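You operate a simulated robot arm through the tools that you are given. There is no shell and no other tool. Be economical: measure what you need, move in short steps, check, and stop when the job is done.

You run a simulated two-armed robot. Do the job below in one go: nothing can be reset, and whatever is moved stays where it is left.

JOB
Open the steel frame and stand the tube on the steel table.
Fine: both blue levers swung clear, the lid on the foam sheet on the table top, the tube upright outside the frame. Set down upright: short tube.

Only the result counts: the job must be done as asked and must still hold three seconds after the hand-in. Knocking over, shifting, dropping, spilling or breaking anything else fails it. Lids that push on must go on centred and level and be pressed home; caps that screw on are set level and turned clockwise until they are tight. Flat cloth is picked up by pressing the open fingertips on it (5 to 10 N) and closing them slowly along it; thin cloth reads only 2 to 8 mm in the jaws.

ROBOT AND FRAMES
Two 7-joint arms with three-finger grippers on one trunk, on a base that drives. Base frame: it is fixed to the floor where the robot stands at the start and does not move with it; the origin is under the middle of the robot, x ahead of it, y to its left, z up. Lengths are in mm, angles in degrees, forces in N, time in s.
The left shoulder is at the start at [70, 146, 1312], the right one opposite. With the tool pointing down near the work surface each hand reaches from about 100 to 660 mm from the robot's upright axis, wherever it stands, measured 20 degrees to its own side. Places, roughly: inside of the steel frame [600, -300, 900]; left blue lever of the steel frame [500, -100, 1100]; right blue lever of the steel frame [500, -500, 1100]; square lid (34x34x7 cm) [600, -300, 1100]; top of the foam sheet on the table [600, -800, 900]; top of the steel table [800, -400, 900]. Payload 2.2 kg a hand.
Tool frame (each hand has its own): the origin (TCP) lies between the finger pads and is the grasp point; the fingertips stand 28 mm ahead of it; z points along the fingers, y is the line along which they close. The gripper opens to 102 mm. The gripper's body begins 71 mm behind the TCP.
Orientation is told as [roll, pitch, yaw] about the base's x, y, z axes, in that order, counted from this pose: with the fingers straight down and closing along the base's y, the tool's x points along the base's -x, its y along +y and its z along -z.

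CONTROLS
- The arms move only by the tool nudge_tool. It takes "left_rows", "right_rows" or both (then of equal length, played together; a hand with none holds still); each is a list of rows, each a list of 3 entries, a list of its own where there are three numbers: the shift along the base's x, y, z in cm, then the turn, a rotation vector about the base's x, y, z in degrees, then the opening, from 0 (shut) to 1 (fully open). In form: [[[tx, ty, tz], [wx, wy, wz], claw], ...]. A call has 1 to 8 rows; each row is the pose to reach, as a shift and turn from the pose commanded when the call began. Each row takes 0.2 s and may step no farther than 50 mm and 8.6 degrees from the row before; otherwise, or with a gripper value out of range, the whole call is refused. Where a pose cannot be reached the arm comes as near as it can. A force on the tool above 40 N (or 10 N above the force at the start of the call, whichever is more), or a blocked arm, ends the call early, and 0.2 s more pass. The fingers move at their own pace and stop on an object; they squeeze with about 43 N. The grip force told is the motor's: it shows also when the fingers shut on nothing. Time passes only in rows, and 0.2 s behind the last, so rows that repeat a pose let the fingers close. The reply holds the time, the measured pose of the TCP, the force on the tool along the base axes, the opening and the grip force, in the units named above and with some noise, with the torque about the TCP (base axes, N m) and any sound that the robot's microphone picked up.
- Cameras (640 x 400 px; columns grow to the right, rows downward): "scene" is now at [119, -45.9, 1530.3]; the picture's right is [-0.56, -0.83, 0.00], its down [-0.55, 0.37, -0.75] and it looks along [0.62, -0.42, -0.66] (base axes); focal length 214 px, centre (320, 200). "left" rides on the left gripper at [72, 38, -86] in its tool frame; the picture's right is [-0.47, 0.89, 0.00], its down [-0.60, -0.32, -0.73] and it looks along [-0.65, -0.34, 0.68] (tool axes); focal length 256 px, centre (320, 200). "right" rides on the right gripper at [69, 44, -86] in its tool frame; the picture's right is [-0.53, 0.85, 0.00], its down [-0.58, -0.36, -0.73] and it looks along [-0.62, -0.39, 0.68] (tool axes); focal length 256 px, centre (320, 200). There is no depth. A picture from a camera that has moved, and an enlarged one, comes with that camera's place and axes in the base frame and with its lens.
- get_image(camera): a new picture of that camera. The clock stands still meanwhile.
- move_column(by): slides the trunk up (or, below 0, down) by that many mm; the arms and the scene camera ride with it, the base frame stays. It gives what a move gives, with no picture.
- base_move(legs): drives the robot by 1 to 6 legs, each [ahead, left, turn to the left] in mm, mm and degrees, along the robot's own axes; the way and the turn of a leg run together, so that a leg with both is an arc; at most 1500 mm and 180 degrees a leg. The arms and the cameras ride along, it lands a little off, and it stops where it bumps. It gives what a move gives.
- head_to(pan, tilt): turns the head with the scene camera to pan (to the left, within 86 degrees either way) and tilt (down, from -29 to 69), counted from straight ahead of the robot. It gives what a move gives.
- close_up(camera, box): a new picture of the part [left, top, right, bottom] of that camera's present view, enlarged. The clock stands still meanwhile.
- sign_off(): hands the job in; it is judged then, once.

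Work in short steps. Places have to be worked out from the pictures, the camera data and where the tool is seen: move nearer, look again, correct. Check each grasp and each placing, and mend what went wrong. You have 120 turns and 108 pictures in all, those below and enlarged ones among them. Open the grippers and draw the arms clear of the work before you hand the job in, unless the task says otherwise; then end with one line.

The tools are called after "Call:" by a JSON object that holds its "name" and its "arguments". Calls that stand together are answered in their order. nudge_tool: Moves the arms, as the interface text tells. Its arguments: {"type":"object","properties":{"left_rows":{"type":"array"},"right_rows":{"type":"array"}},"required":[]} The other tools are called the same way: move_column (by) slides the trunk up or down; base_move (legs) drives the base; head_to (pan, tilt) turns the head that bears the scene camera; get_image (camera) takes a picture; close_up (camera, box) takes an enlarged picture of a part of a camera's view; sign_off () hands the job in.

At the start:

```text
t: 0.0
left_ee_pos: [412.6, -20.4, 1421.3]
left_ee_rot: [0.0, -0.1, 0.1]
left_wrist_force: [0.4, -0.3, 0.1]
left_moment: [0.03, 0.01, 0.03]
left_gripper_width: 101.8
left_grasp_force: 0.0
right_ee_pos: [279.6, -304.6, 1417.2]
right_ee_rot: [0.1, 0.1, -0.1]
right_wrist_force: [0.0, 0.0, 0.1]
right_moment: [0.02, 0.0, 0.01]
right_gripper_width: 102.2
right_grasp_force: 0.1
trunk travel left (down, up): [-850.0, 90.0]
robot x, y, heading: [2.9, -1.2, 0.1]
head pan, tilt: [-33.9, 41.4]
```

scene: 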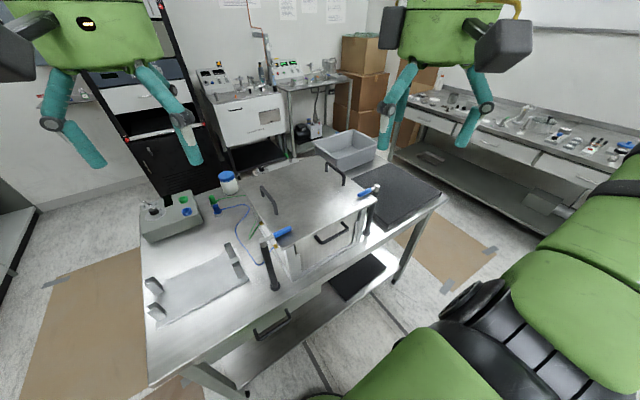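
right: 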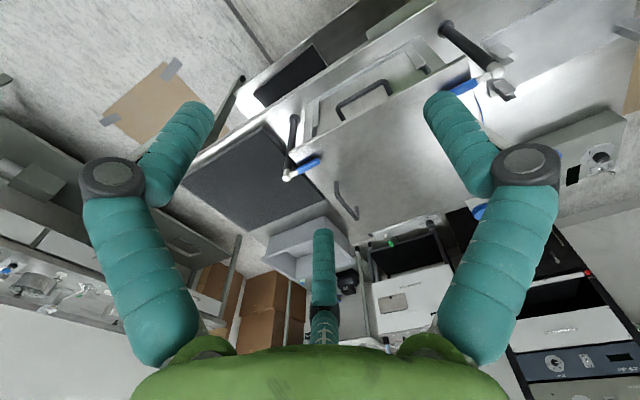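
left: 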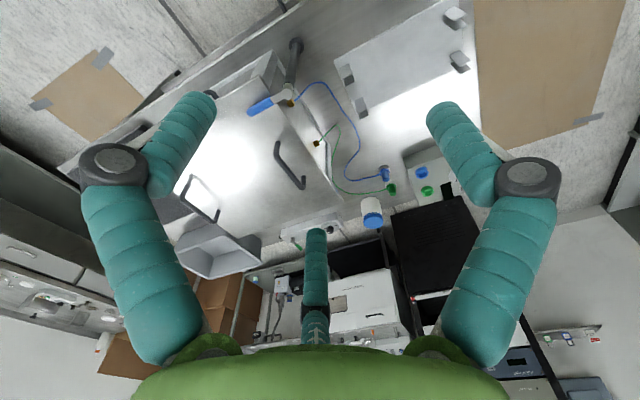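

The scene shows the frame with a lid bearing two handles and two blue levers on posts at the front. I take enlarged views first to see the levers and lid.

Call:
{"name": "close_up", "arguments": {"camera": "scene", "box": [200, 140, 460, 302]}}

Call:
{"name": "close_up", "arguments": {"camera": "right", "box": [230, 0, 550, 200]}}

Call:
{"name": "close_up", "arguments": {"camera": "left", "box": [160, 20, 480, 220]}}

```text
2.46 times, centred on (330, 221) of scene
camera zoom: at [119.0, -45.9, 1530.3], right [-0.56, -0.83, 0.0], down [-0.55, 0.37, -0.75], along [0.62, -0.42, -0.66], focal length 528 px, centre (295, 148)
```

zoom: 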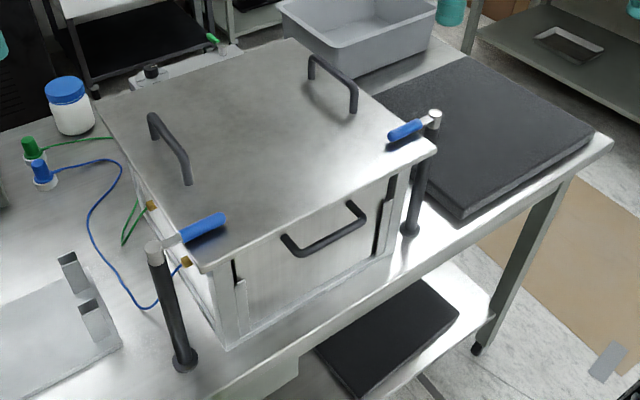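

```text
2.00 times, centred on (390, 100) of right
camera zoom: at [209.8, -262.1, 1502.9], right [0.53, 0.85, 0.0], down [0.58, -0.37, 0.73], along [0.62, -0.39, -0.68], focal length 512 px, centre (180, 400)
```

zoom: 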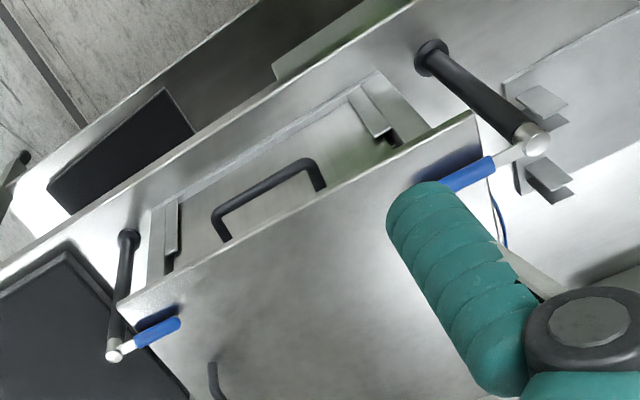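

```text
2.00 times, centred on (320, 120) of left
camera zoom: at [339.8, 19.6, 1507.9], right [0.46, 0.89, 0.0], down [0.6, -0.32, 0.73], along [0.65, -0.34, -0.68], focal length 512 px, centre (320, 360)
```

zoom: 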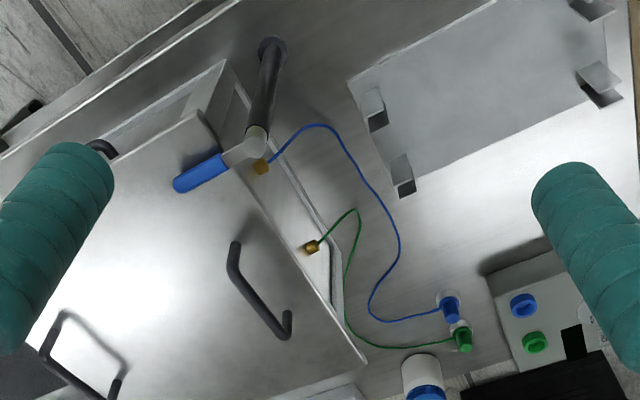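

Levers appear to sit at z≈1105 on vertical posts at about (473,-105) and (468,-499), both pointing inward over the lid (front edge x≈440). I close both grippers and bring the hands above and just behind the levers to look closer.

Call:
{"name": "nudge_tool", "arguments": {"left_rows": [[[1.3, -1.8, -2.1], [0, 0, 0], 0], [[2.7, -3.6, -4.2], [0, 0, 0], 0], [[4, -5.4, -6.3], [0, 0, 0], 0], [[5.4, -7.2, -8.5], [0, 0, 0], 0], [[6.7, -9, -10.6], [0, 0, 0], 0], [[8, -10.8, -12.7], [0, 0, 0], 0], [[9.4, -12.6, -14.9], [0, 0, 0], 0], [[10.7, -14.5, -17.1], [0, 0, 0], 0]], "right_rows": [[[3, -1.7, -2.1], [0, 0, 0], 0], [[6, -3.4, -4.2], [0, 0, 0], 0], [[9, -5.1, -6.3], [0, 0, 0], 0], [[12, -6.8, -8.4], [0, 0, 0], 0], [[15, -8.5, -10.5], [0, 0, 0], 0], [[18, -10.2, -12.6], [0, 0, 0], 0], [[21, -11.9, -14.7], [0, 0, 0], 0], [[24, -13.5, -16.7], [0, 0, 0], 0]]}}

Call:
{"name": "get_image", "arguments": {"camera": "left"}}

Call:
{"name": "get_image", "arguments": {"camera": "right"}}

Call:
{"name": "get_image", "arguments": {"camera": "scene"}}

```text
t: 1.8
left_ee_pos: [505.7, -132.1, 1277.9]
left_ee_rot: [0.2, 0.2, 0.1]
left_wrist_force: [0.1, -1.6, -0.3]
left_moment: [0.11, 0.05, -0.04]
left_gripper_width: 2.0
left_grasp_force: 31.1
left hand out of reach, approached as far as the arm can: row 6, 7, 8
right_ee_pos: [518.3, -448.8, 1236.3]
right_ee_rot: [-1.1, 2.1, -0.6]
right_wrist_force: [4.2, 3.7, 9.4]
right_moment: [-0.24, 0.25, 0.01]
right_gripper_width: 2.1
right_grasp_force: 31.6
trunk travel left (down, up): [-850.0, 90.0]
robot x, y, heading: [0.3, -1.8, 0.2]
head pan, tilt: [-33.9, 41.4]
```

```text
101 pictures are left
camera left: at [432.3, -92.9, 1364.5], right [0.46, 0.89, 0.0], down [0.61, -0.32, 0.73], along [0.65, -0.34, -0.68], focal length 256 px, centre (320, 200)
```

left: 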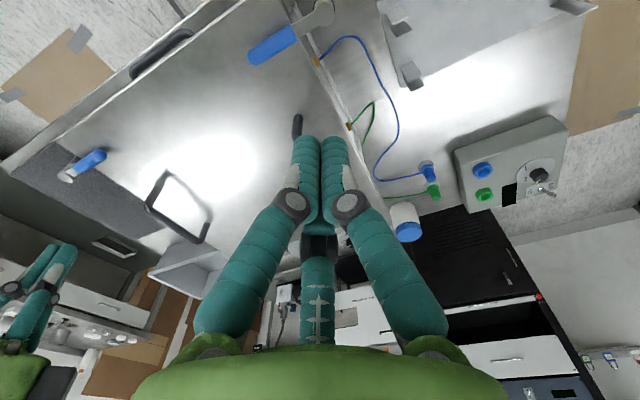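

```text
100 pictures are left
camera right: at [452.9, -403.9, 1324.5], right [0.54, 0.84, -0.03], down [0.6, -0.36, 0.72], along [0.59, -0.41, -0.7], focal length 256 px, centre (320, 200)
```

right: 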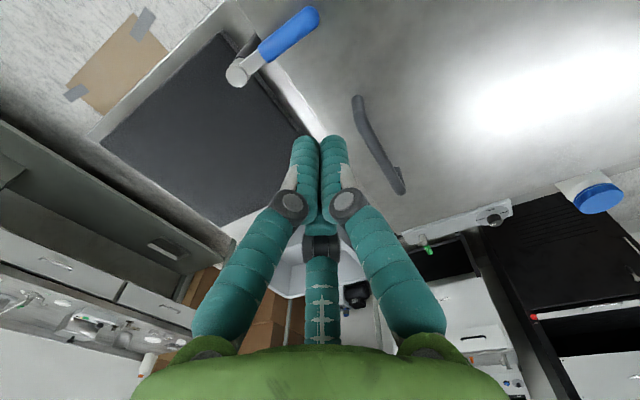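

```text
99 pictures are left
camera scene: at [124.3, -51.5, 1529.5], right [-0.56, -0.83, 0.0], down [-0.55, 0.37, -0.75], along [0.62, -0.42, -0.67], focal length 214 px, centre (320, 200)
```

scene: 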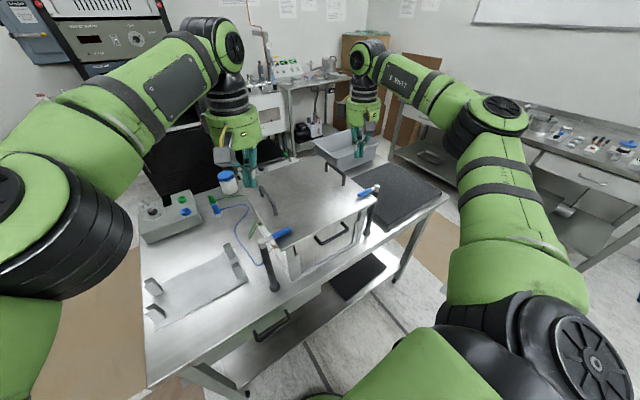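

The left hand is at its reach limit across the body, so I'll drive the robot to the right (in front of the frame) and a bit ahead; the hands at z>1230 clear everything.

Call:
{"name": "base_move", "arguments": {"legs": [[0, -305, 0], [80, 0, 0]]}}

Call:
{"name": "head_to", "arguments": {"pan": 0, "tilt": 50}}

Call:
{"name": "get_image", "arguments": {"camera": "scene"}}

```text
t: 4.5
left_ee_pos: [570.8, -433.0, 1283.6]
left_ee_rot: [-0.1, -0.3, -0.6]
left_wrist_force: [-1.1, 0.3, 0.3]
left_moment: [-0.01, -0.08, 0.02]
left_gripper_width: 2.1
left_grasp_force: 31.1
right_ee_pos: [587.9, -743.3, 1253.6]
right_ee_rot: [0.0, -0.3, -0.5]
right_wrist_force: [-1.0, -0.1, 0.6]
right_moment: [-0.01, -0.07, 0.0]
right_gripper_width: 2.1
right_grasp_force: 31.8
trunk travel left (down, up): [-850.0, 90.0]
robot x, y, heading: [80.7, -300.0, -0.9]
head pan, tilt: [-33.9, 41.4]
```

```text
t: 5.5
left_ee_pos: [579.1, -434.7, 1280.1]
left_ee_rot: [0.0, 0.1, -0.5]
left_wrist_force: [-0.8, -0.4, -0.3]
left_moment: [0.01, 0.01, 0.01]
left_gripper_width: 2.2
left_grasp_force: 31.6
right_ee_pos: [593.5, -745.9, 1250.4]
right_ee_rot: [0.1, 0.2, -0.5]
right_wrist_force: [-1.4, 0.8, 0.5]
right_moment: [-0.02, 0.0, -0.02]
right_gripper_width: 2.0
right_grasp_force: 32.0
trunk travel left (down, up): [-850.0, 90.0]
robot x, y, heading: [80.2, -302.5, -0.6]
head pan, tilt: [0.0, 50.0]
```

```text
98 pictures are left
camera scene: at [206.4, -302.4, 1518.1], right [-0.01, -1.0, 0.0], down [-0.77, 0.01, -0.64], along [0.64, -0.01, -0.77], focal length 214 px, centre (320, 200)
```

scene: 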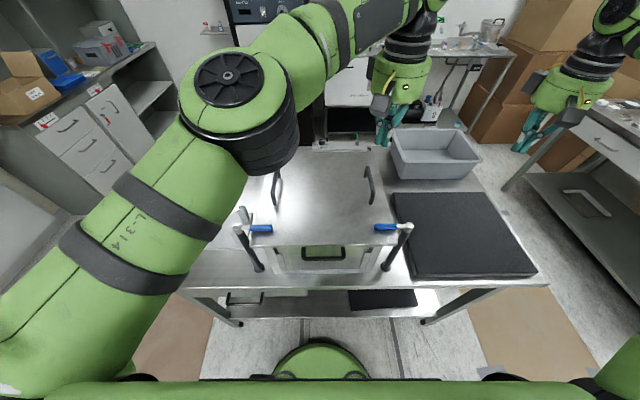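

The robot now faces the frame squarely. I bring both hands to just behind their levers, still well above the lid.

Call:
{"name": "nudge_tool", "arguments": {"left_rows": [[[-0.8, 3.4, -1], [0, 0, 0], 0], [[-1.6, 6.8, -2], [0, 0, 0], 0], [[-2.4, 10.2, -3], [0, 0, 0], 0], [[-3.2, 13.6, -4], [0, 0, 0], 0], [[-4, 17, -5], [0, 0, 0], 0], [[-4.8, 20.4, -6], [0, 0, 0], 0], [[-5.6, 23.8, -7], [0, 0, 0], 0], [[-6.4, 27, -8], [0, 0, 0], 0]], "right_rows": [[[-1, 3.8, -0.6], [0, 0, 0], 0], [[-2, 7.6, -1.2], [0, 0, 0], 0], [[-3, 11.4, -1.8], [0, 0, 0], 0], [[-4, 15.2, -2.4], [0, 0, 0], 0], [[-5, 19, -3], [0, 0, 0], 0], [[-6, 22.8, -3.6], [0, 0, 0], 0], [[-7, 26.6, -4.2], [0, 0, 0], 0], [[-7.8, 30.6, -5], [0, 0, 0], 0]]}}

Call:
{"name": "get_image", "arguments": {"camera": "left"}}

Call:
{"name": "get_image", "arguments": {"camera": "right"}}

Call:
{"name": "close_up", "arguments": {"camera": "scene", "box": [210, 130, 450, 280]}}

```text
t: 7.3
left_ee_pos: [515.1, -158.6, 1200.1]
left_ee_rot: [-0.2, 0.0, -0.5]
left_wrist_force: [0.2, 0.8, 0.0]
left_moment: [0.01, 0.0, -0.01]
left_gripper_width: 2.0
left_grasp_force: 31.5
right_ee_pos: [515.3, -435.4, 1199.1]
right_ee_rot: [0.1, 0.1, -0.4]
right_wrist_force: [0.4, 0.5, 0.0]
right_moment: [-0.01, 0.0, 0.0]
right_gripper_width: 1.9
right_grasp_force: 30.9
trunk travel left (down, up): [-850.0, 90.0]
robot x, y, heading: [79.7, -299.4, -0.6]
head pan, tilt: [0.0, 50.0]
```

```text
97 pictures are left
camera left: at [443.1, -118.7, 1286.1], right [0.47, 0.88, 0.0], down [0.6, -0.32, 0.73], along [0.64, -0.35, -0.68], focal length 256 px, centre (320, 200)
```

left: 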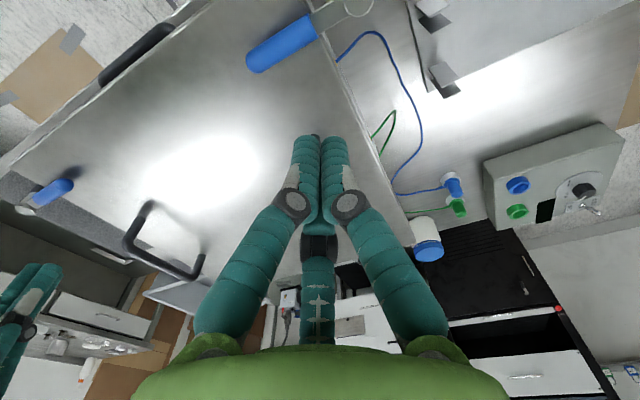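

```text
96 pictures are left
camera right: at [446.2, -392.1, 1285.2], right [0.54, 0.84, 0.0], down [0.57, -0.37, 0.73], along [0.61, -0.4, -0.68], focal length 256 px, centre (320, 200)
```

right: 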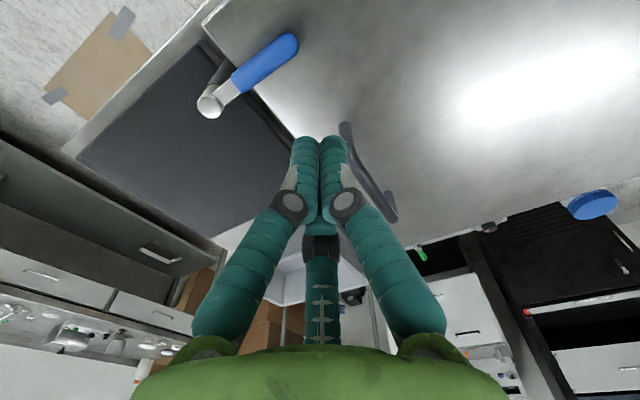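

```text
2.67 times, centred on (330, 205) of scene
camera zoom: at [206.4, -298.2, 1518.2], right [-0.01, -1.0, 0.0], down [-0.77, 0.01, -0.64], along [0.64, -0.01, -0.77], focal length 572 px, centre (293, 187)
```

zoom: 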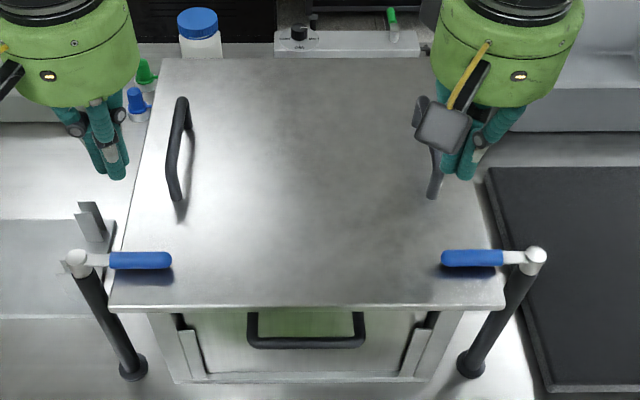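

Triangulated: left lever tip (479,-197,1091), pivot (476,-115); right tip (479,-437), pivot (476,-510); lid top ≈1075. I lower both closed hands behind the levers so the tips stand at about 1087.

Call:
{"name": "nudge_tool", "arguments": {"left_rows": [[[0.3, -0.9, -3], [0, 0, 0], 0], [[0.3, -0.9, -6], [0, 0, 0], 0], [[0.3, -0.9, -8.5], [0, 0, 0], 0]], "right_rows": [[[0.3, -2.2, -3], [0, 0, 0], 0], [[0.3, -2.2, -6], [0, 0, 0], 0], [[0.3, -2.2, -8.4], [0, 0, 0], 0]]}}

Call:
{"name": "get_image", "arguments": {"camera": "left"}}

Call:
{"name": "close_up", "arguments": {"camera": "scene", "box": [210, 130, 450, 280]}}

```text
t: 8.1
left_ee_pos: [519.4, -172.9, 1114.4]
left_ee_rot: [0.0, 0.1, -0.5]
left_wrist_force: [-0.3, 0.6, 0.3]
left_moment: [0.01, 0.03, 0.03]
left_gripper_width: 2.2
left_grasp_force: 31.7
right_ee_pos: [518.0, -461.4, 1117.2]
right_ee_rot: [0.1, 0.0, -0.4]
right_wrist_force: [-1.1, 0.0, 0.4]
right_moment: [0.04, 0.0, -0.01]
right_gripper_width: 2.0
right_grasp_force: 31.6
trunk travel left (down, up): [-850.0, 90.0]
robot x, y, heading: [78.0, -306.3, -0.6]
head pan, tilt: [0.0, 50.0]
```

```text
94 pictures are left
camera left: at [445.9, -132.8, 1201.0], right [0.47, 0.88, 0.0], down [0.6, -0.32, 0.73], along [0.64, -0.35, -0.68], focal length 256 px, centre (320, 200)
```

left: 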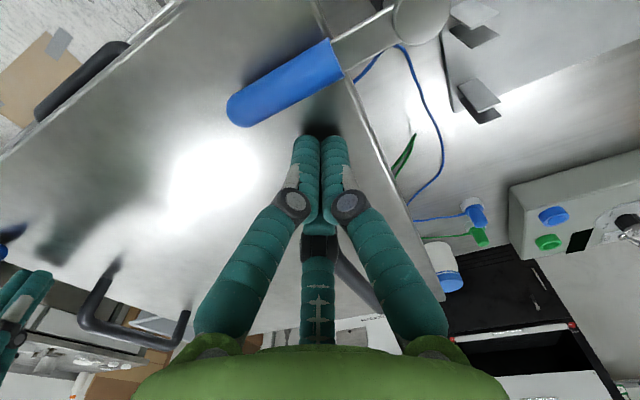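

```text
2.67 times, centred on (330, 205) of scene
camera zoom: at [206.0, -301.6, 1518.2], right [-0.01, -1.0, 0.0], down [-0.77, 0.01, -0.64], along [0.64, -0.01, -0.77], focal length 572 px, centre (293, 187)
```

zoom: 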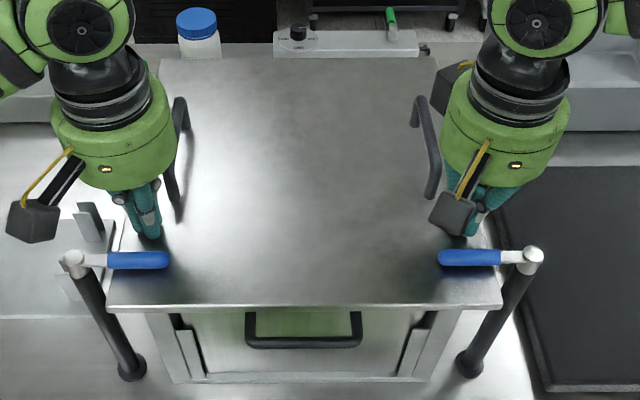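

Both fingers stand right behind their levers without contact. I now sweep both levers on an arc toward the robot and outward.

Call:
{"name": "nudge_tool", "arguments": {"left_rows": [[[-1.5, 0, 0], [0, 0, 0], 0], [[-2.7, 0.1, 0], [0, 0, 0], 0], [[-4.1, 0.1, 0], [0, 0, 0], 0], [[-5.5, 0.2, 0], [0, 0, 0], 0], [[-6.9, 0.7, 0], [0, 0, 0], 0], [[-8.2, 1.6, 0], [0, 0, 0], 0], [[-9.1, 2.7, 0], [0, 0, 0], 0], [[-9.8, 4.0, 0], [0, 0, 0], 0]], "right_rows": [[[-1.5, 0.3, 0], [0, 0, 0], 0], [[-2.7, 0.5, 0], [0, 0, 0], 0], [[-4.1, 0.6, 0], [0, 0, 0], 0], [[-5.4, 0.6, 0], [0, 0, 0], 0], [[-6.8, 0.1, 0], [0, 0, 0], 0], [[-8.1, -0.7, 0], [0, 0, 0], 0], [[-9, -1.8, 0], [0, 0, 0], 0], [[-9.7, -3.1, 0], [0, 0, 0], 0]]}}

Call:
{"name": "close_up", "arguments": {"camera": "scene", "box": [210, 130, 450, 280]}}

```text
t: 9.9
left_ee_pos: [419.6, -136.4, 1115.3]
left_ee_rot: [0.0, -0.2, -0.6]
left_wrist_force: [3.2, -8.2, -0.1]
left_moment: [-0.13, -0.09, -0.03]
left_gripper_width: 2.1
left_grasp_force: 31.4
right_ee_pos: [421.7, -496.0, 1116.1]
right_ee_rot: [0.5, 0.0, -0.6]
right_wrist_force: [-0.8, 3.8, -0.1]
right_moment: [0.11, -0.03, 0.04]
right_gripper_width: 2.1
right_grasp_force: 31.0
trunk travel left (down, up): [-850.0, 90.0]
robot x, y, heading: [77.7, -301.1, -0.7]
head pan, tilt: [0.0, 50.0]
```

```text
2.67 times, centred on (330, 205) of scene
camera zoom: at [206.0, -306.8, 1518.1], right [-0.01, -1.0, 0.0], down [-0.77, 0.01, -0.64], along [0.64, 0.0, -0.77], focal length 572 px, centre (293, 187)
```

zoom: 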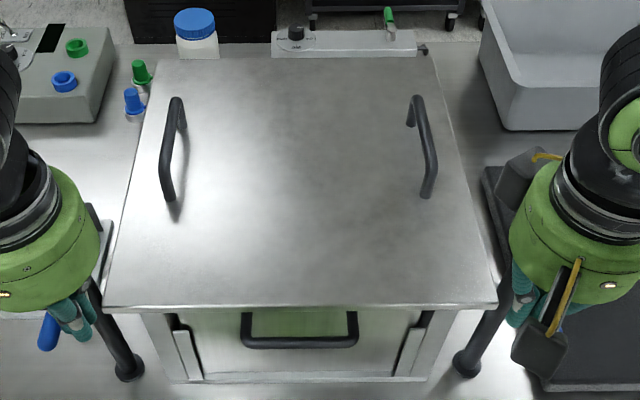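

Both levers have swung about 90°. I push them a little further outward, then lift the hands.

Call:
{"name": "nudge_tool", "arguments": {"left_rows": [[[-0.2, 1.2, 0], [0, 0, 0], 0], [[-0.3, 2.4, 0], [0, 0, 0], 0], [[-0.2, 3.2, 0], [0, 0, 0], 0], [[-0.2, 2.4, 0], [0, 0, 0], 0], [[-0.2, 2.0, 5], [0, 0, 0], 0], [[-0.2, 2.0, 10], [0, 0, 0], 0]], "right_rows": [[[-0.2, -1.2, 0], [0, 0, 0], 0], [[-0.3, -2.4, 0], [0, 0, 0], 0], [[-0.2, -3.2, 0], [0, 0, 0], 0], [[-0.2, -2.4, 0], [0, 0, 0], 0], [[-0.2, -2.0, 5], [0, 0, 0], 0], [[-0.2, -2.0, 10], [0, 0, 0], 0]]}}

Call:
{"name": "get_image", "arguments": {"camera": "left"}}

Call:
{"name": "get_image", "arguments": {"camera": "right"}}

Call:
{"name": "get_image", "arguments": {"camera": "scene"}}

```text
refused: row 5 steps farther than a row can; nothing moved
```

```text
91 pictures are left
camera left: at [346.5, -96.7, 1202.3], right [0.47, 0.88, 0.0], down [0.6, -0.32, 0.73], along [0.65, -0.35, -0.68], focal length 256 px, centre (320, 200)
```

left: 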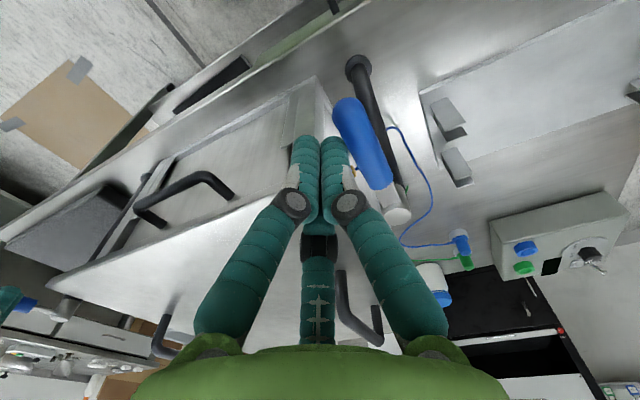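

```text
90 pictures are left
camera right: at [352.2, -452.9, 1202.6], right [0.54, 0.84, 0.01], down [0.57, -0.38, 0.73], along [0.61, -0.39, -0.69], focal length 256 px, centre (320, 200)
```

right: 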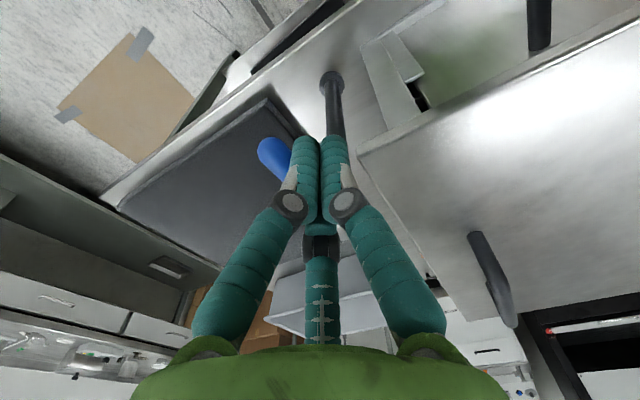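

```text
89 pictures are left
camera scene: at [206.0, -306.8, 1518.1], right [-0.01, -1.0, 0.0], down [-0.77, 0.01, -0.64], along [0.64, 0.0, -0.77], focal length 214 px, centre (320, 200)
```

scene: 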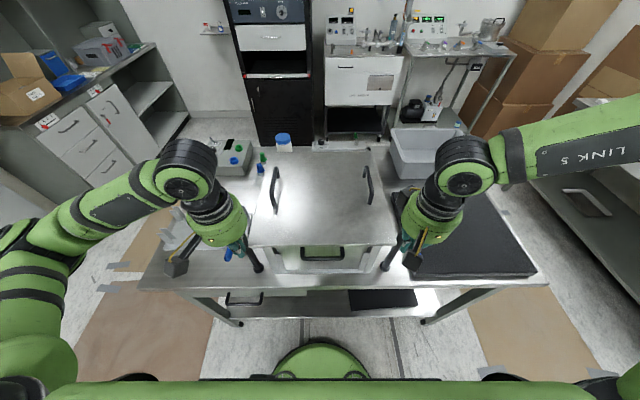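

A row step was too long, so nothing moved; I repeat with smaller steps.

Call:
{"name": "nudge_tool", "arguments": {"left_rows": [[[-0.2, 1.2, 0], [0, 0, 0], 0], [[-0.3, 2.4, 0], [0, 0, 0], 0], [[-0.2, 3.2, 0], [0, 0, 0], 0], [[-0.2, 2.2, 0], [0, 0, 0], 0], [[-0.2, 2.0, 4], [0, 0, 0], 0], [[-0.2, 2.0, 8], [0, 0, 0], 0], [[-0.2, 2.0, 12], [0, 0, 0], 0]], "right_rows": [[[-0.2, -1.2, 0], [0, 0, 0], 0], [[-0.3, -2.4, 0], [0, 0, 0], 0], [[-0.2, -3.2, 0], [0, 0, 0], 0], [[-0.2, -2.2, 0], [0, 0, 0], 0], [[-0.2, -2.0, 4], [0, 0, 0], 0], [[-0.2, -2.0, 8], [0, 0, 0], 0], [[-0.2, -2.0, 12], [0, 0, 0], 0]]}}

Call:
{"name": "get_image", "arguments": {"camera": "left"}}

Call:
{"name": "get_image", "arguments": {"camera": "right"}}

```text
t: 10.3
left_ee_pos: [418.4, -135.5, 1116.5]
left_ee_rot: [-1.8, -0.4, -1.1]
left_wrist_force: [2.6, -11.7, -1.7]
left_moment: [-0.25, -0.16, -0.05]
left_gripper_width: 1.9
left_grasp_force: 31.5
right_ee_pos: [420.3, -496.2, 1117.0]
right_ee_rot: [1.3, -0.2, -0.3]
right_wrist_force: [0.6, 3.2, 1.4]
right_moment: [0.07, -0.02, 0.04]
right_gripper_width: 2.0
right_grasp_force: 31.1
trunk travel left (down, up): [-850.0, 90.0]
robot x, y, heading: [77.6, -301.0, -0.9]
head pan, tilt: [0.0, 50.0]
stopped in row 1 (left hand): the force on the tool passed its limit at 47 N (the readings are from after the stop); the commanded pose is now the measured one
```

```text
88 pictures are left
camera left: at [346.1, -92.4, 1201.3], right [0.48, 0.88, -0.03], down [0.59, -0.31, 0.74], along [0.64, -0.37, -0.67], focal length 256 px, centre (320, 200)
```

left: 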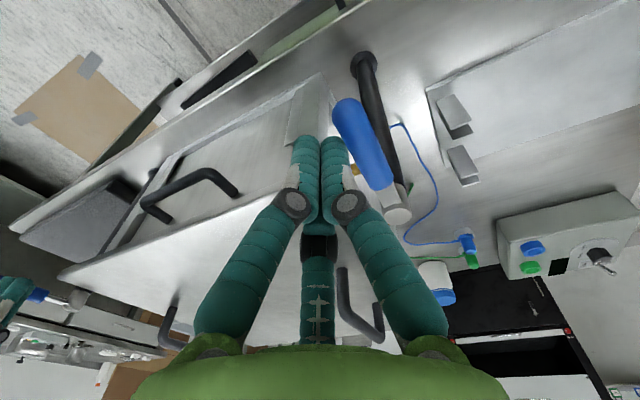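

```text
87 pictures are left
camera right: at [351.1, -454.6, 1203.5], right [0.54, 0.84, 0.02], down [0.57, -0.38, 0.72], along [0.62, -0.38, -0.69], focal length 256 px, centre (320, 200)
```

right: 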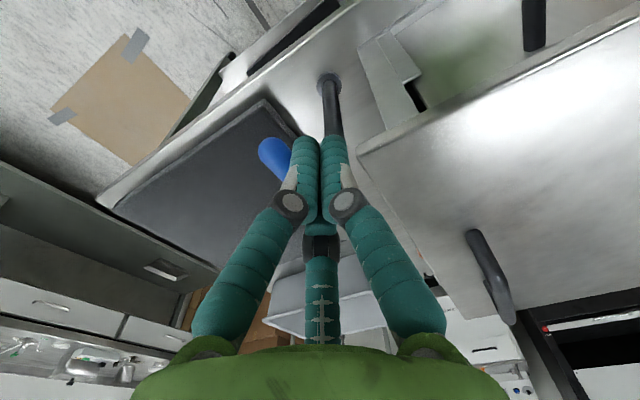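

The left lever has reached its stop at about 90°. I back the left finger off and up, and nudge the right one a bit more until it stops too.

Call:
{"name": "nudge_tool", "arguments": {"left_rows": [[[0, -0.7, 0], [0, 0, 0], 0], [[0, -1.2, 0], [0, 0, 0], 0], [[0, -1.2, 4], [0, 0, 0], 0], [[0, -1.2, 8], [0, 0, 0], 0]], "right_rows": [[[0, -0.3, 0], [0, 0, 0], 0], [[0, -0.6, 0], [0, 0, 0], 0], [[0, -0.9, 0], [0, 0, 0], 0], [[0, -1.1, 0], [0, 0, 0], 0]]}}

Call:
{"name": "get_image", "arguments": {"camera": "right"}}

```text
t: 11.3
left_ee_pos: [416.4, -137.8, 1195.5]
left_ee_rot: [-1.8, -0.2, -1.0]
left_wrist_force: [-0.3, 0.3, -0.4]
left_moment: [-0.01, 0.02, 0.02]
left_gripper_width: 2.0
left_grasp_force: 30.9
right_ee_pos: [419.9, -498.1, 1118.6]
right_ee_rot: [1.6, -0.3, -0.3]
right_wrist_force: [-1.9, 27.6, -7.9]
right_moment: [0.74, -0.02, 0.1]
right_gripper_width: 2.0
right_grasp_force: 31.5
trunk travel left (down, up): [-850.0, 90.0]
robot x, y, heading: [81.2, -300.3, -0.6]
head pan, tilt: [0.0, 50.0]
```

```text
86 pictures are left
camera right: at [350.5, -455.9, 1205.2], right [0.54, 0.84, 0.02], down [0.57, -0.38, 0.73], along [0.62, -0.38, -0.69], focal length 256 px, centre (320, 200)
```

right: 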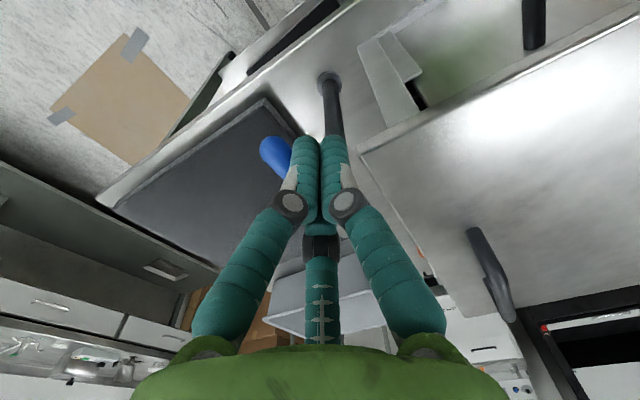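

Right lever also presses at its stop. I back off and raise the right hand, then look from above with the scene camera to locate the handles.

Call:
{"name": "nudge_tool", "arguments": {"right_rows": [[[0, 1, 0], [0, 0, 0], 0], [[0, 1.7, 0], [0, 0, 0], 0], [[0, 1.7, 4], [0, 0, 0], 0], [[0, 1.7, 8], [0, 0, 0], 0]]}}

Call:
{"name": "close_up", "arguments": {"camera": "scene", "box": [210, 130, 450, 280]}}

Call:
{"name": "get_image", "arguments": {"camera": "left"}}

Call:
{"name": "get_image", "arguments": {"camera": "right"}}

```text
t: 12.3
left_ee_pos: [414.0, -145.1, 1196.1]
left_ee_rot: [-1.5, -0.5, -1.0]
left_wrist_force: [0.1, 0.0, -0.7]
left_moment: [0.02, -0.02, -0.01]
left_gripper_width: 2.2
left_grasp_force: 31.3
right_ee_pos: [417.6, -490.8, 1198.7]
right_ee_rot: [1.1, -0.1, -0.4]
right_wrist_force: [0.2, 0.2, 0.0]
right_moment: [-0.01, -0.04, 0.01]
right_gripper_width: 2.0
right_grasp_force: 31.6
trunk travel left (down, up): [-850.0, 90.0]
robot x, y, heading: [78.5, -301.6, -0.8]
head pan, tilt: [0.0, 50.0]
```

```text
2.67 times, centred on (330, 205) of scene
camera zoom: at [203.3, -302.7, 1518.4], right [-0.01, -1.0, 0.0], down [-0.77, 0.01, -0.64], along [0.64, -0.01, -0.77], focal length 572 px, centre (293, 187)
```

zoom: 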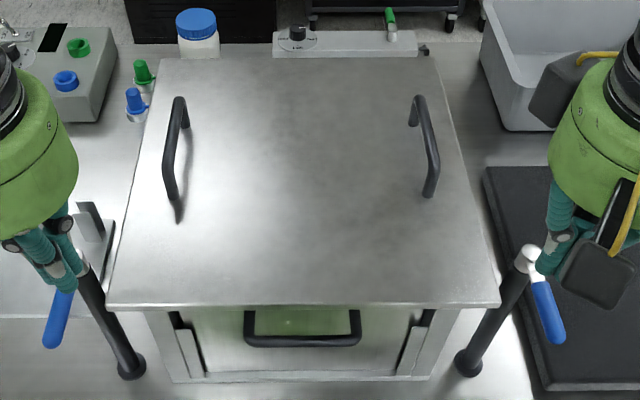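

```text
84 pictures are left
camera left: at [342.1, -102.6, 1281.8], right [0.48, 0.88, -0.02], down [0.59, -0.31, 0.74], along [0.64, -0.37, -0.67], focal length 256 px, centre (320, 200)
```

left: 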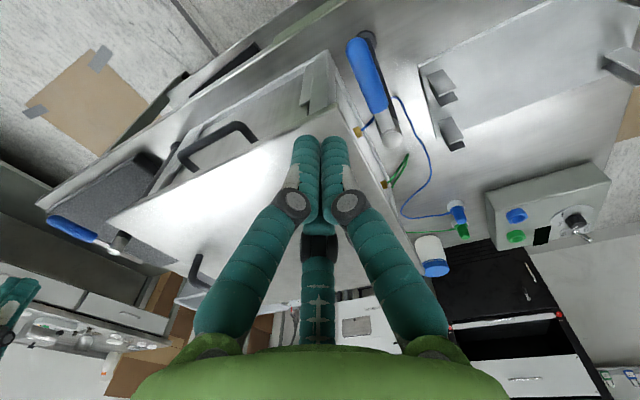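

```text
83 pictures are left
camera right: at [349.0, -448.5, 1285.1], right [0.54, 0.84, 0.02], down [0.57, -0.38, 0.73], along [0.62, -0.38, -0.69], focal length 256 px, centre (320, 200)
```

right: 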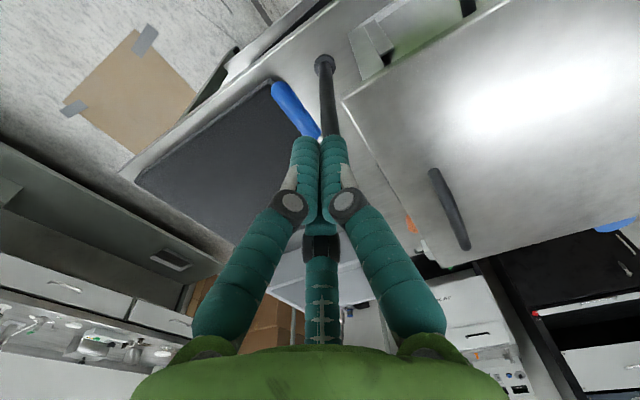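

Both levers are clear. Handles estimated at (604,-194) and (604,-443), bar tops z≈1112. I move the open hands above them to check.

Call:
{"name": "nudge_tool", "arguments": {"left_rows": [[[3.2, -0.8, 2], [0.5, 0, 0.3], 0.6], [[6.4, -1.6, 2.5], [1, 0, 0.5], 0.6], [[9.6, -2.4, 2.5], [1.5, 0.4, 0.8], 0.6], [[12.8, -3.2, 2.5], [1.5, 0.4, 0.8], 0.6], [[16, -4, 2.5], [1.5, 0.4, 0.8], 0.6], [[19, -4.8, 2.5], [1.5, 0.4, 0.8], 0.6]], "right_rows": [[[3.2, 0.8, 2], [-0.5, 0, 0.2], 0.6], [[6.4, 1.6, 2.5], [-1, 0, 0.3], 0.6], [[9.6, 2.4, 2.5], [-1.1, 0, 0.4], 0.6], [[12.8, 3.2, 2.5], [-1.1, 0, 0.4], 0.6], [[16, 4, 2.5], [-1.1, 0, 0.4], 0.6], [[18.7, 4.8, 2.5], [-1.1, 0, 0.4], 0.6]]}}

Call:
{"name": "get_image", "arguments": {"camera": "left"}}

Call:
{"name": "get_image", "arguments": {"camera": "right"}}

Call:
{"name": "close_up", "arguments": {"camera": "scene", "box": [210, 110, 450, 260]}}

```text
t: 13.7
left_ee_pos: [608.4, -194.4, 1220.0]
left_ee_rot: [0.1, 0.3, -0.3]
left_wrist_force: [0.3, -0.2, -0.1]
left_moment: [0.01, -0.03, 0.03]
left_gripper_width: 61.5
left_grasp_force: 0.1
right_ee_pos: [588.4, -461.2, 1218.5]
right_ee_rot: [0.1, -0.2, -0.1]
right_wrist_force: [-0.1, 0.1, 0.8]
right_moment: [0.03, -0.03, 0.04]
right_gripper_width: 61.2
right_grasp_force: 0.1
right hand out of reach, approached as far as the arm can: row 6
trunk travel left (down, up): [-850.0, 90.0]
robot x, y, heading: [81.6, -301.8, -0.8]
head pan, tilt: [0.0, 50.0]
```

```text
82 pictures are left
camera left: at [535.8, -155.2, 1308.0], right [0.47, 0.88, 0.0], down [0.6, -0.32, 0.73], along [0.64, -0.34, -0.68], focal length 256 px, centre (320, 200)
```

left: 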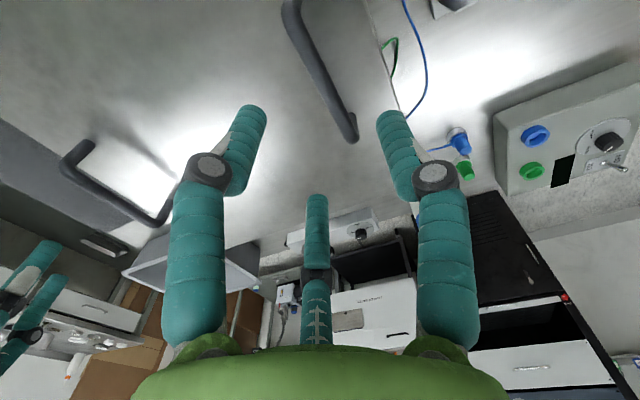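

```text
81 pictures are left
camera right: at [520.0, -418.5, 1304.7], right [0.53, 0.85, 0.0], down [0.57, -0.37, 0.73], along [0.62, -0.39, -0.68], focal length 256 px, centre (320, 200)
```

right: 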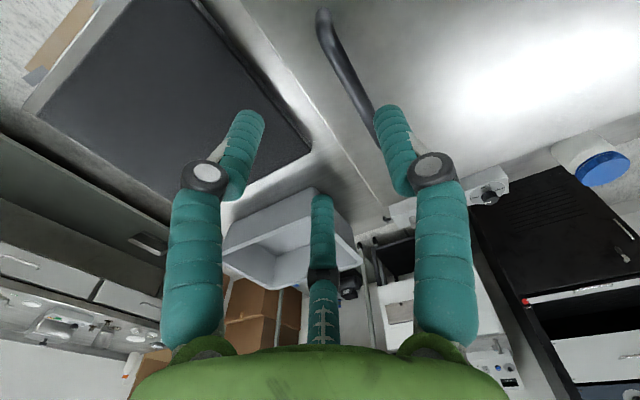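

```text
2.67 times, centred on (330, 185) of scene
camera zoom: at [205.9, -304.0, 1518.2], right [-0.01, -1.0, 0.0], down [-0.77, 0.01, -0.64], along [0.64, -0.01, -0.77], focal length 572 px, centre (293, 240)
```

zoom: 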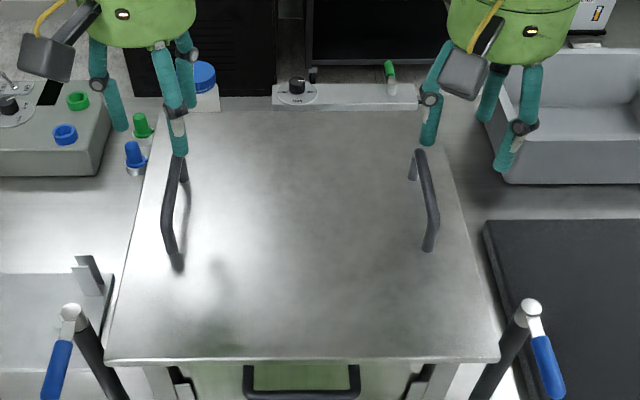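

Refined handle centres: left (603,-187), right (603,-435). The right arm is at its reach limit, so I drive 45 mm ahead; the lift itself will be done with the trunk.

Call:
{"name": "base_move", "arguments": {"legs": [[45, -8, 0.8]]}}

```text
t: 14.6
left_ee_pos: [642.1, -191.5, 1225.7]
left_ee_rot: [0.1, -0.2, 0.6]
left_wrist_force: [-1.9, 0.6, 0.5]
left_moment: [-0.01, -0.12, 0.01]
left_gripper_width: 61.0
left_grasp_force: 0.0
right_ee_pos: [626.2, -459.4, 1224.1]
right_ee_rot: [0.0, -0.7, 0.9]
right_wrist_force: [-1.3, -0.8, -0.4]
right_moment: [-0.03, -0.12, 0.03]
right_gripper_width: 61.0
right_grasp_force: 0.1
trunk travel left (down, up): [-850.0, 90.0]
robot x, y, heading: [125.4, -310.6, 0.3]
head pan, tilt: [0.0, 50.0]
```

Now hover both hands centred over the handle bars at z≈1160.

Call:
{"name": "nudge_tool", "arguments": {"left_rows": [[[-2, 0.2, -1.5], [0, 0, 0], 0.6], [[-3.9, 0.5, -4], [0, 0, -0.3], 0.6], [[-3.9, 0.5, -6.5], [0, 0, -0.3], 0.6]], "right_rows": [[[-1.2, 1.2, -1.5], [0, 0, 0], 0.6], [[-2.3, 2.4, -4], [0, 0.5, -0.5], 0.6], [[-2.3, 2.4, -6.5], [0, 0.5, -0.5], 0.6]]}}

Call:
{"name": "get_image", "arguments": {"camera": "left"}}

Call:
{"name": "get_image", "arguments": {"camera": "right"}}

Call:
{"name": "close_up", "arguments": {"camera": "scene", "box": [210, 110, 450, 260]}}

```text
t: 15.4
left_ee_pos: [614.2, -189.0, 1156.3]
left_ee_rot: [0.0, 0.2, 0.3]
left_wrist_force: [0.7, -0.8, 0.0]
left_moment: [0.02, 0.02, -0.03]
left_gripper_width: 61.1
left_grasp_force: 0.1
right_ee_pos: [610.7, -443.2, 1154.1]
right_ee_rot: [0.2, 0.3, 0.3]
right_wrist_force: [-0.6, -0.1, 0.0]
right_moment: [0.0, 0.04, 0.0]
right_gripper_width: 61.2
right_grasp_force: 0.1
right hand out of reach, approached as far as the arm can: row 2, 3
trunk travel left (down, up): [-850.0, 90.0]
robot x, y, heading: [123.6, -309.2, 0.4]
head pan, tilt: [0.0, 50.0]
```

```text
79 pictures are left
camera left: at [540.8, -150.5, 1242.1], right [0.46, 0.89, 0.0], down [0.61, -0.31, 0.73], along [0.65, -0.34, -0.68], focal length 256 px, centre (320, 200)
```

left: 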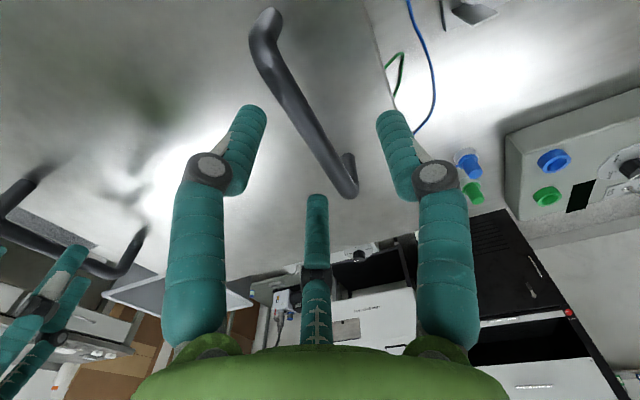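

```text
78 pictures are left
camera right: at [541.5, -400.1, 1240.8], right [0.53, 0.85, 0.0], down [0.58, -0.36, 0.73], along [0.62, -0.38, -0.69], focal length 256 px, centre (320, 200)
```

right: 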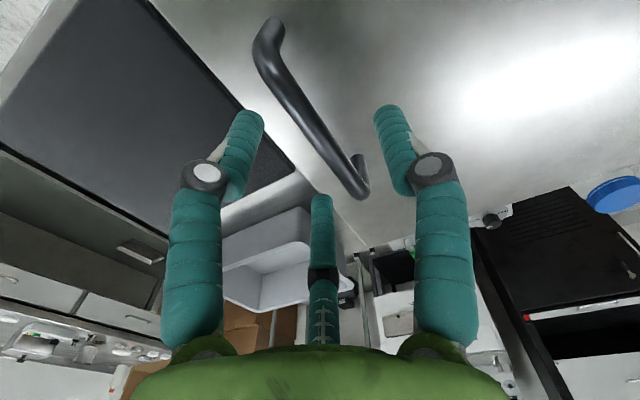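

```text
2.67 times, centred on (330, 185) of scene
camera zoom: at [252.7, -309.1, 1518.0], right [0.0, -1.0, 0.0], down [-0.77, 0.0, -0.64], along [0.64, 0.0, -0.77], focal length 572 px, centre (293, 240)
```

zoom: 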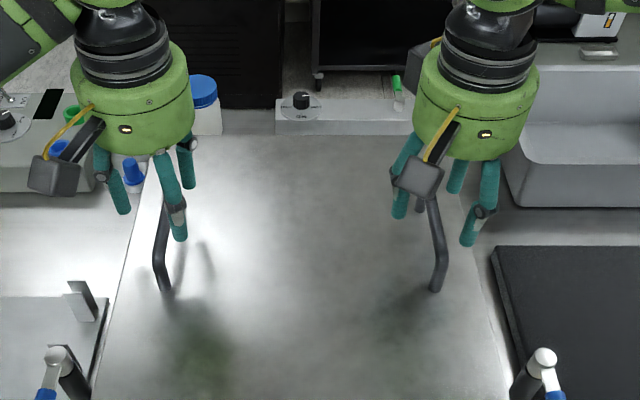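

Bars are centred between both open grippers (bar y≈-190 and -439). I descend so the pads surround the bars, with tips a few mm over the lid.

Call:
{"name": "nudge_tool", "arguments": {"left_rows": [[[0, 0, -2], [0, 0, 0], 0.6], [[0, 0, -4], [0, 0, 0], 0.6], [[0, 0, -4.6], [0, 0, 0], 0.6]], "right_rows": [[[0, 0, -2], [0, 0, 0], 0.6], [[0, 0, -3.8], [0, 0, 0], 0.6], [[0, 0, -4.4], [0, 0, 0], 0.6]]}}

Call:
{"name": "get_image", "arguments": {"camera": "left"}}

Call:
{"name": "get_image", "arguments": {"camera": "right"}}

```text
t: 16.2
left_ee_pos: [611.3, -187.6, 1110.3]
left_ee_rot: [0.1, 0.1, 0.3]
left_wrist_force: [0.4, 0.9, 0.0]
left_moment: [0.0, 0.01, 0.01]
left_gripper_width: 61.4
left_grasp_force: 0.1
right_ee_pos: [602.6, -448.2, 1113.2]
right_ee_rot: [0.1, 0.2, 0.4]
right_wrist_force: [-0.4, 0.2, 0.3]
right_moment: [0.02, 0.03, -0.01]
right_gripper_width: 61.5
right_grasp_force: 0.0
right hand out of reach, approached as far as the arm can: row 2, 3
trunk travel left (down, up): [-850.0, 90.0]
robot x, y, heading: [125.3, -307.2, 0.5]
head pan, tilt: [0.0, 50.0]
```

```text
76 pictures are left
camera left: at [538.4, -149.2, 1197.3], right [0.46, 0.89, 0.0], down [0.61, -0.31, 0.73], along [0.65, -0.34, -0.68], focal length 256 px, centre (320, 200)
```

left: 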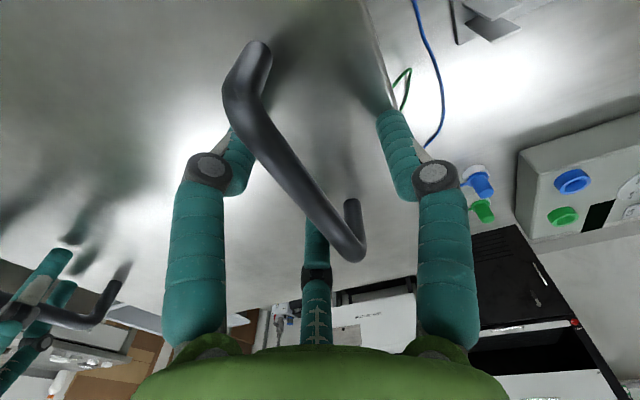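

```text
75 pictures are left
camera right: at [533.1, -406.0, 1200.0], right [0.53, 0.85, 0.0], down [0.58, -0.36, 0.73], along [0.62, -0.38, -0.69], focal length 256 px, centre (320, 200)
```

right: 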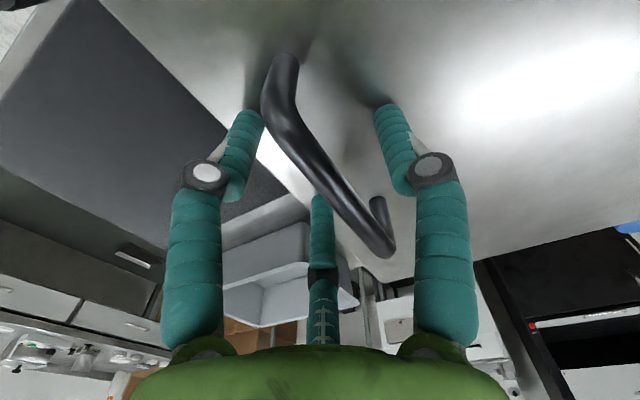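

Left bar is well in its jaws; the right TCP sits at y≈-448 vs bar -439. I try a small +y shift of the right hand before closing.

Call:
{"name": "nudge_tool", "arguments": {"left_rows": [[[0, -0.1, 0], [0, 0, 0], 0.6], [[0, -0.1, 0], [0, 0, 0], 0.6]], "right_rows": [[[0, 1, 0], [0, 0, 0], 0.6], [[0, 2, 0], [0, 0, 0], 0.6]]}}

```text
t: 16.8
left_ee_pos: [611.0, -188.7, 1110.2]
left_ee_rot: [0.0, 0.1, 0.4]
left_wrist_force: [0.3, 0.1, 0.4]
left_moment: [-0.03, -0.01, 0.0]
left_gripper_width: 61.4
left_grasp_force: 0.0
right_ee_pos: [596.4, -443.1, 1115.6]
right_ee_rot: [0.1, 0.1, 0.4]
right_wrist_force: [0.1, -0.8, 0.2]
right_moment: [0.02, 0.01, -0.01]
right_gripper_width: 61.1
right_grasp_force: 0.1
right hand out of reach, approached as far as the arm can: row 1, 2
trunk travel left (down, up): [-850.0, 90.0]
robot x, y, heading: [123.0, -309.5, 0.2]
head pan, tilt: [0.0, 50.0]
```

The right hand is now within 4 mm of its bar. I close both grippers on the handles.

Call:
{"name": "nudge_tool", "arguments": {"left_rows": [[[0, 0, 0], [0, 0, 0], 0.3], [[0, 0, 0], [0, 0, 0], 0], [[0, 0, 0], [0, 0, 0], 0], [[0, 0, 0], [0, 0, 0], 0]], "right_rows": [[[0, 0, 0], [0, 0, 0], 0.3], [[0, 0, 0], [0, 0, 0], 0], [[0, 0, 0], [0, 0, 0], 0], [[0, 0, 0], [0, 0, 0], 0]]}}

Call:
{"name": "close_up", "arguments": {"camera": "scene", "box": [210, 110, 450, 260]}}

```text
t: 17.8
left_ee_pos: [611.4, -192.6, 1112.3]
left_ee_rot: [-0.3, 0.0, 0.0]
left_wrist_force: [-4.0, -24.7, 8.7]
left_moment: [0.36, 0.2, 0.16]
left_gripper_width: 18.1
left_grasp_force: 42.9
right_ee_pos: [596.3, -442.2, 1118.4]
right_ee_rot: [0.5, 0.2, 0.5]
right_wrist_force: [3.7, 22.8, -1.1]
right_moment: [-0.17, 0.61, -0.26]
right_gripper_width: 18.4
right_grasp_force: 42.7
trunk travel left (down, up): [-850.0, 90.0]
robot x, y, heading: [119.0, -311.5, 0.2]
head pan, tilt: [0.0, 50.0]
```

```text
2.67 times, centred on (330, 185) of scene
camera zoom: at [249.5, -309.9, 1518.3], right [0.0, -1.0, 0.0], down [-0.77, 0.0, -0.64], along [0.64, 0.0, -0.77], focal length 572 px, centre (293, 240)
```

zoom: 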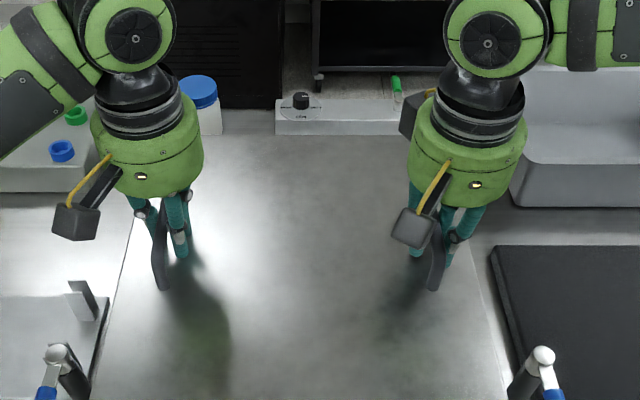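

Both bars are gripped (18 mm). I relieve the inward tension slightly with the left hand, then lift with the trunk by 20 mm and check.

Call:
{"name": "nudge_tool", "arguments": {"left_rows": [[[0, -0.3, 0], [0, 0, 0], 0]], "right_rows": [[[0, 0, 0], [0, 0, 0], 0]]}}

Call:
{"name": "move_column", "arguments": {"by": 20}}

Call:
{"name": "get_image", "arguments": {"camera": "scene"}}

```text
t: 18.2
left_ee_pos: [612.4, -192.8, 1110.5]
left_ee_rot: [-0.2, 0.0, 0.2]
left_wrist_force: [-5.4, -17.2, 13.5]
left_moment: [0.2, 0.12, -0.18]
left_gripper_width: 18.2
left_grasp_force: 42.9
right_ee_pos: [595.0, -442.8, 1117.4]
right_ee_rot: [0.4, 0.1, 0.4]
right_wrist_force: [5.1, 20.2, 0.5]
right_moment: [-0.14, 0.68, -0.29]
right_gripper_width: 18.4
right_grasp_force: 43.1
trunk travel left (down, up): [-850.0, 90.0]
robot x, y, heading: [121.3, -308.1, 0.4]
head pan, tilt: [0.0, 50.0]
```

```text
t: 18.9
left_ee_pos: [612.1, -191.8, 1128.9]
left_ee_rot: [-0.1, 0.2, 0.3]
left_wrist_force: [-3.0, -17.4, -6.0]
left_moment: [0.27, -0.01, -0.05]
left_gripper_width: 18.0
left_grasp_force: 42.4
right_ee_pos: [597.6, -442.6, 1136.7]
right_ee_rot: [0.2, 0.0, 0.4]
right_wrist_force: [2.6, 17.1, -4.7]
right_moment: [0.03, 0.06, -0.18]
right_gripper_width: 18.1
right_grasp_force: 42.8
trunk travel left (down, up): [-870.0, 70.0]
robot x, y, heading: [120.7, -308.7, 0.4]
head pan, tilt: [0.0, 50.0]
```

```text
73 pictures are left
camera scene: at [250.0, -308.4, 1538.2], right [0.0, -1.0, 0.0], down [-0.77, 0.0, -0.64], along [0.64, 0.0, -0.77], focal length 214 px, centre (320, 200)
```

scene: 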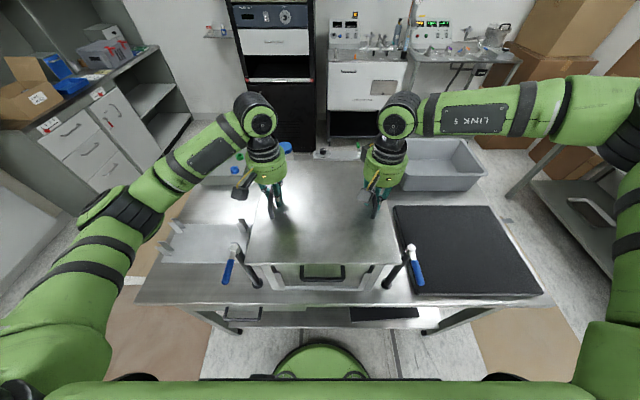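

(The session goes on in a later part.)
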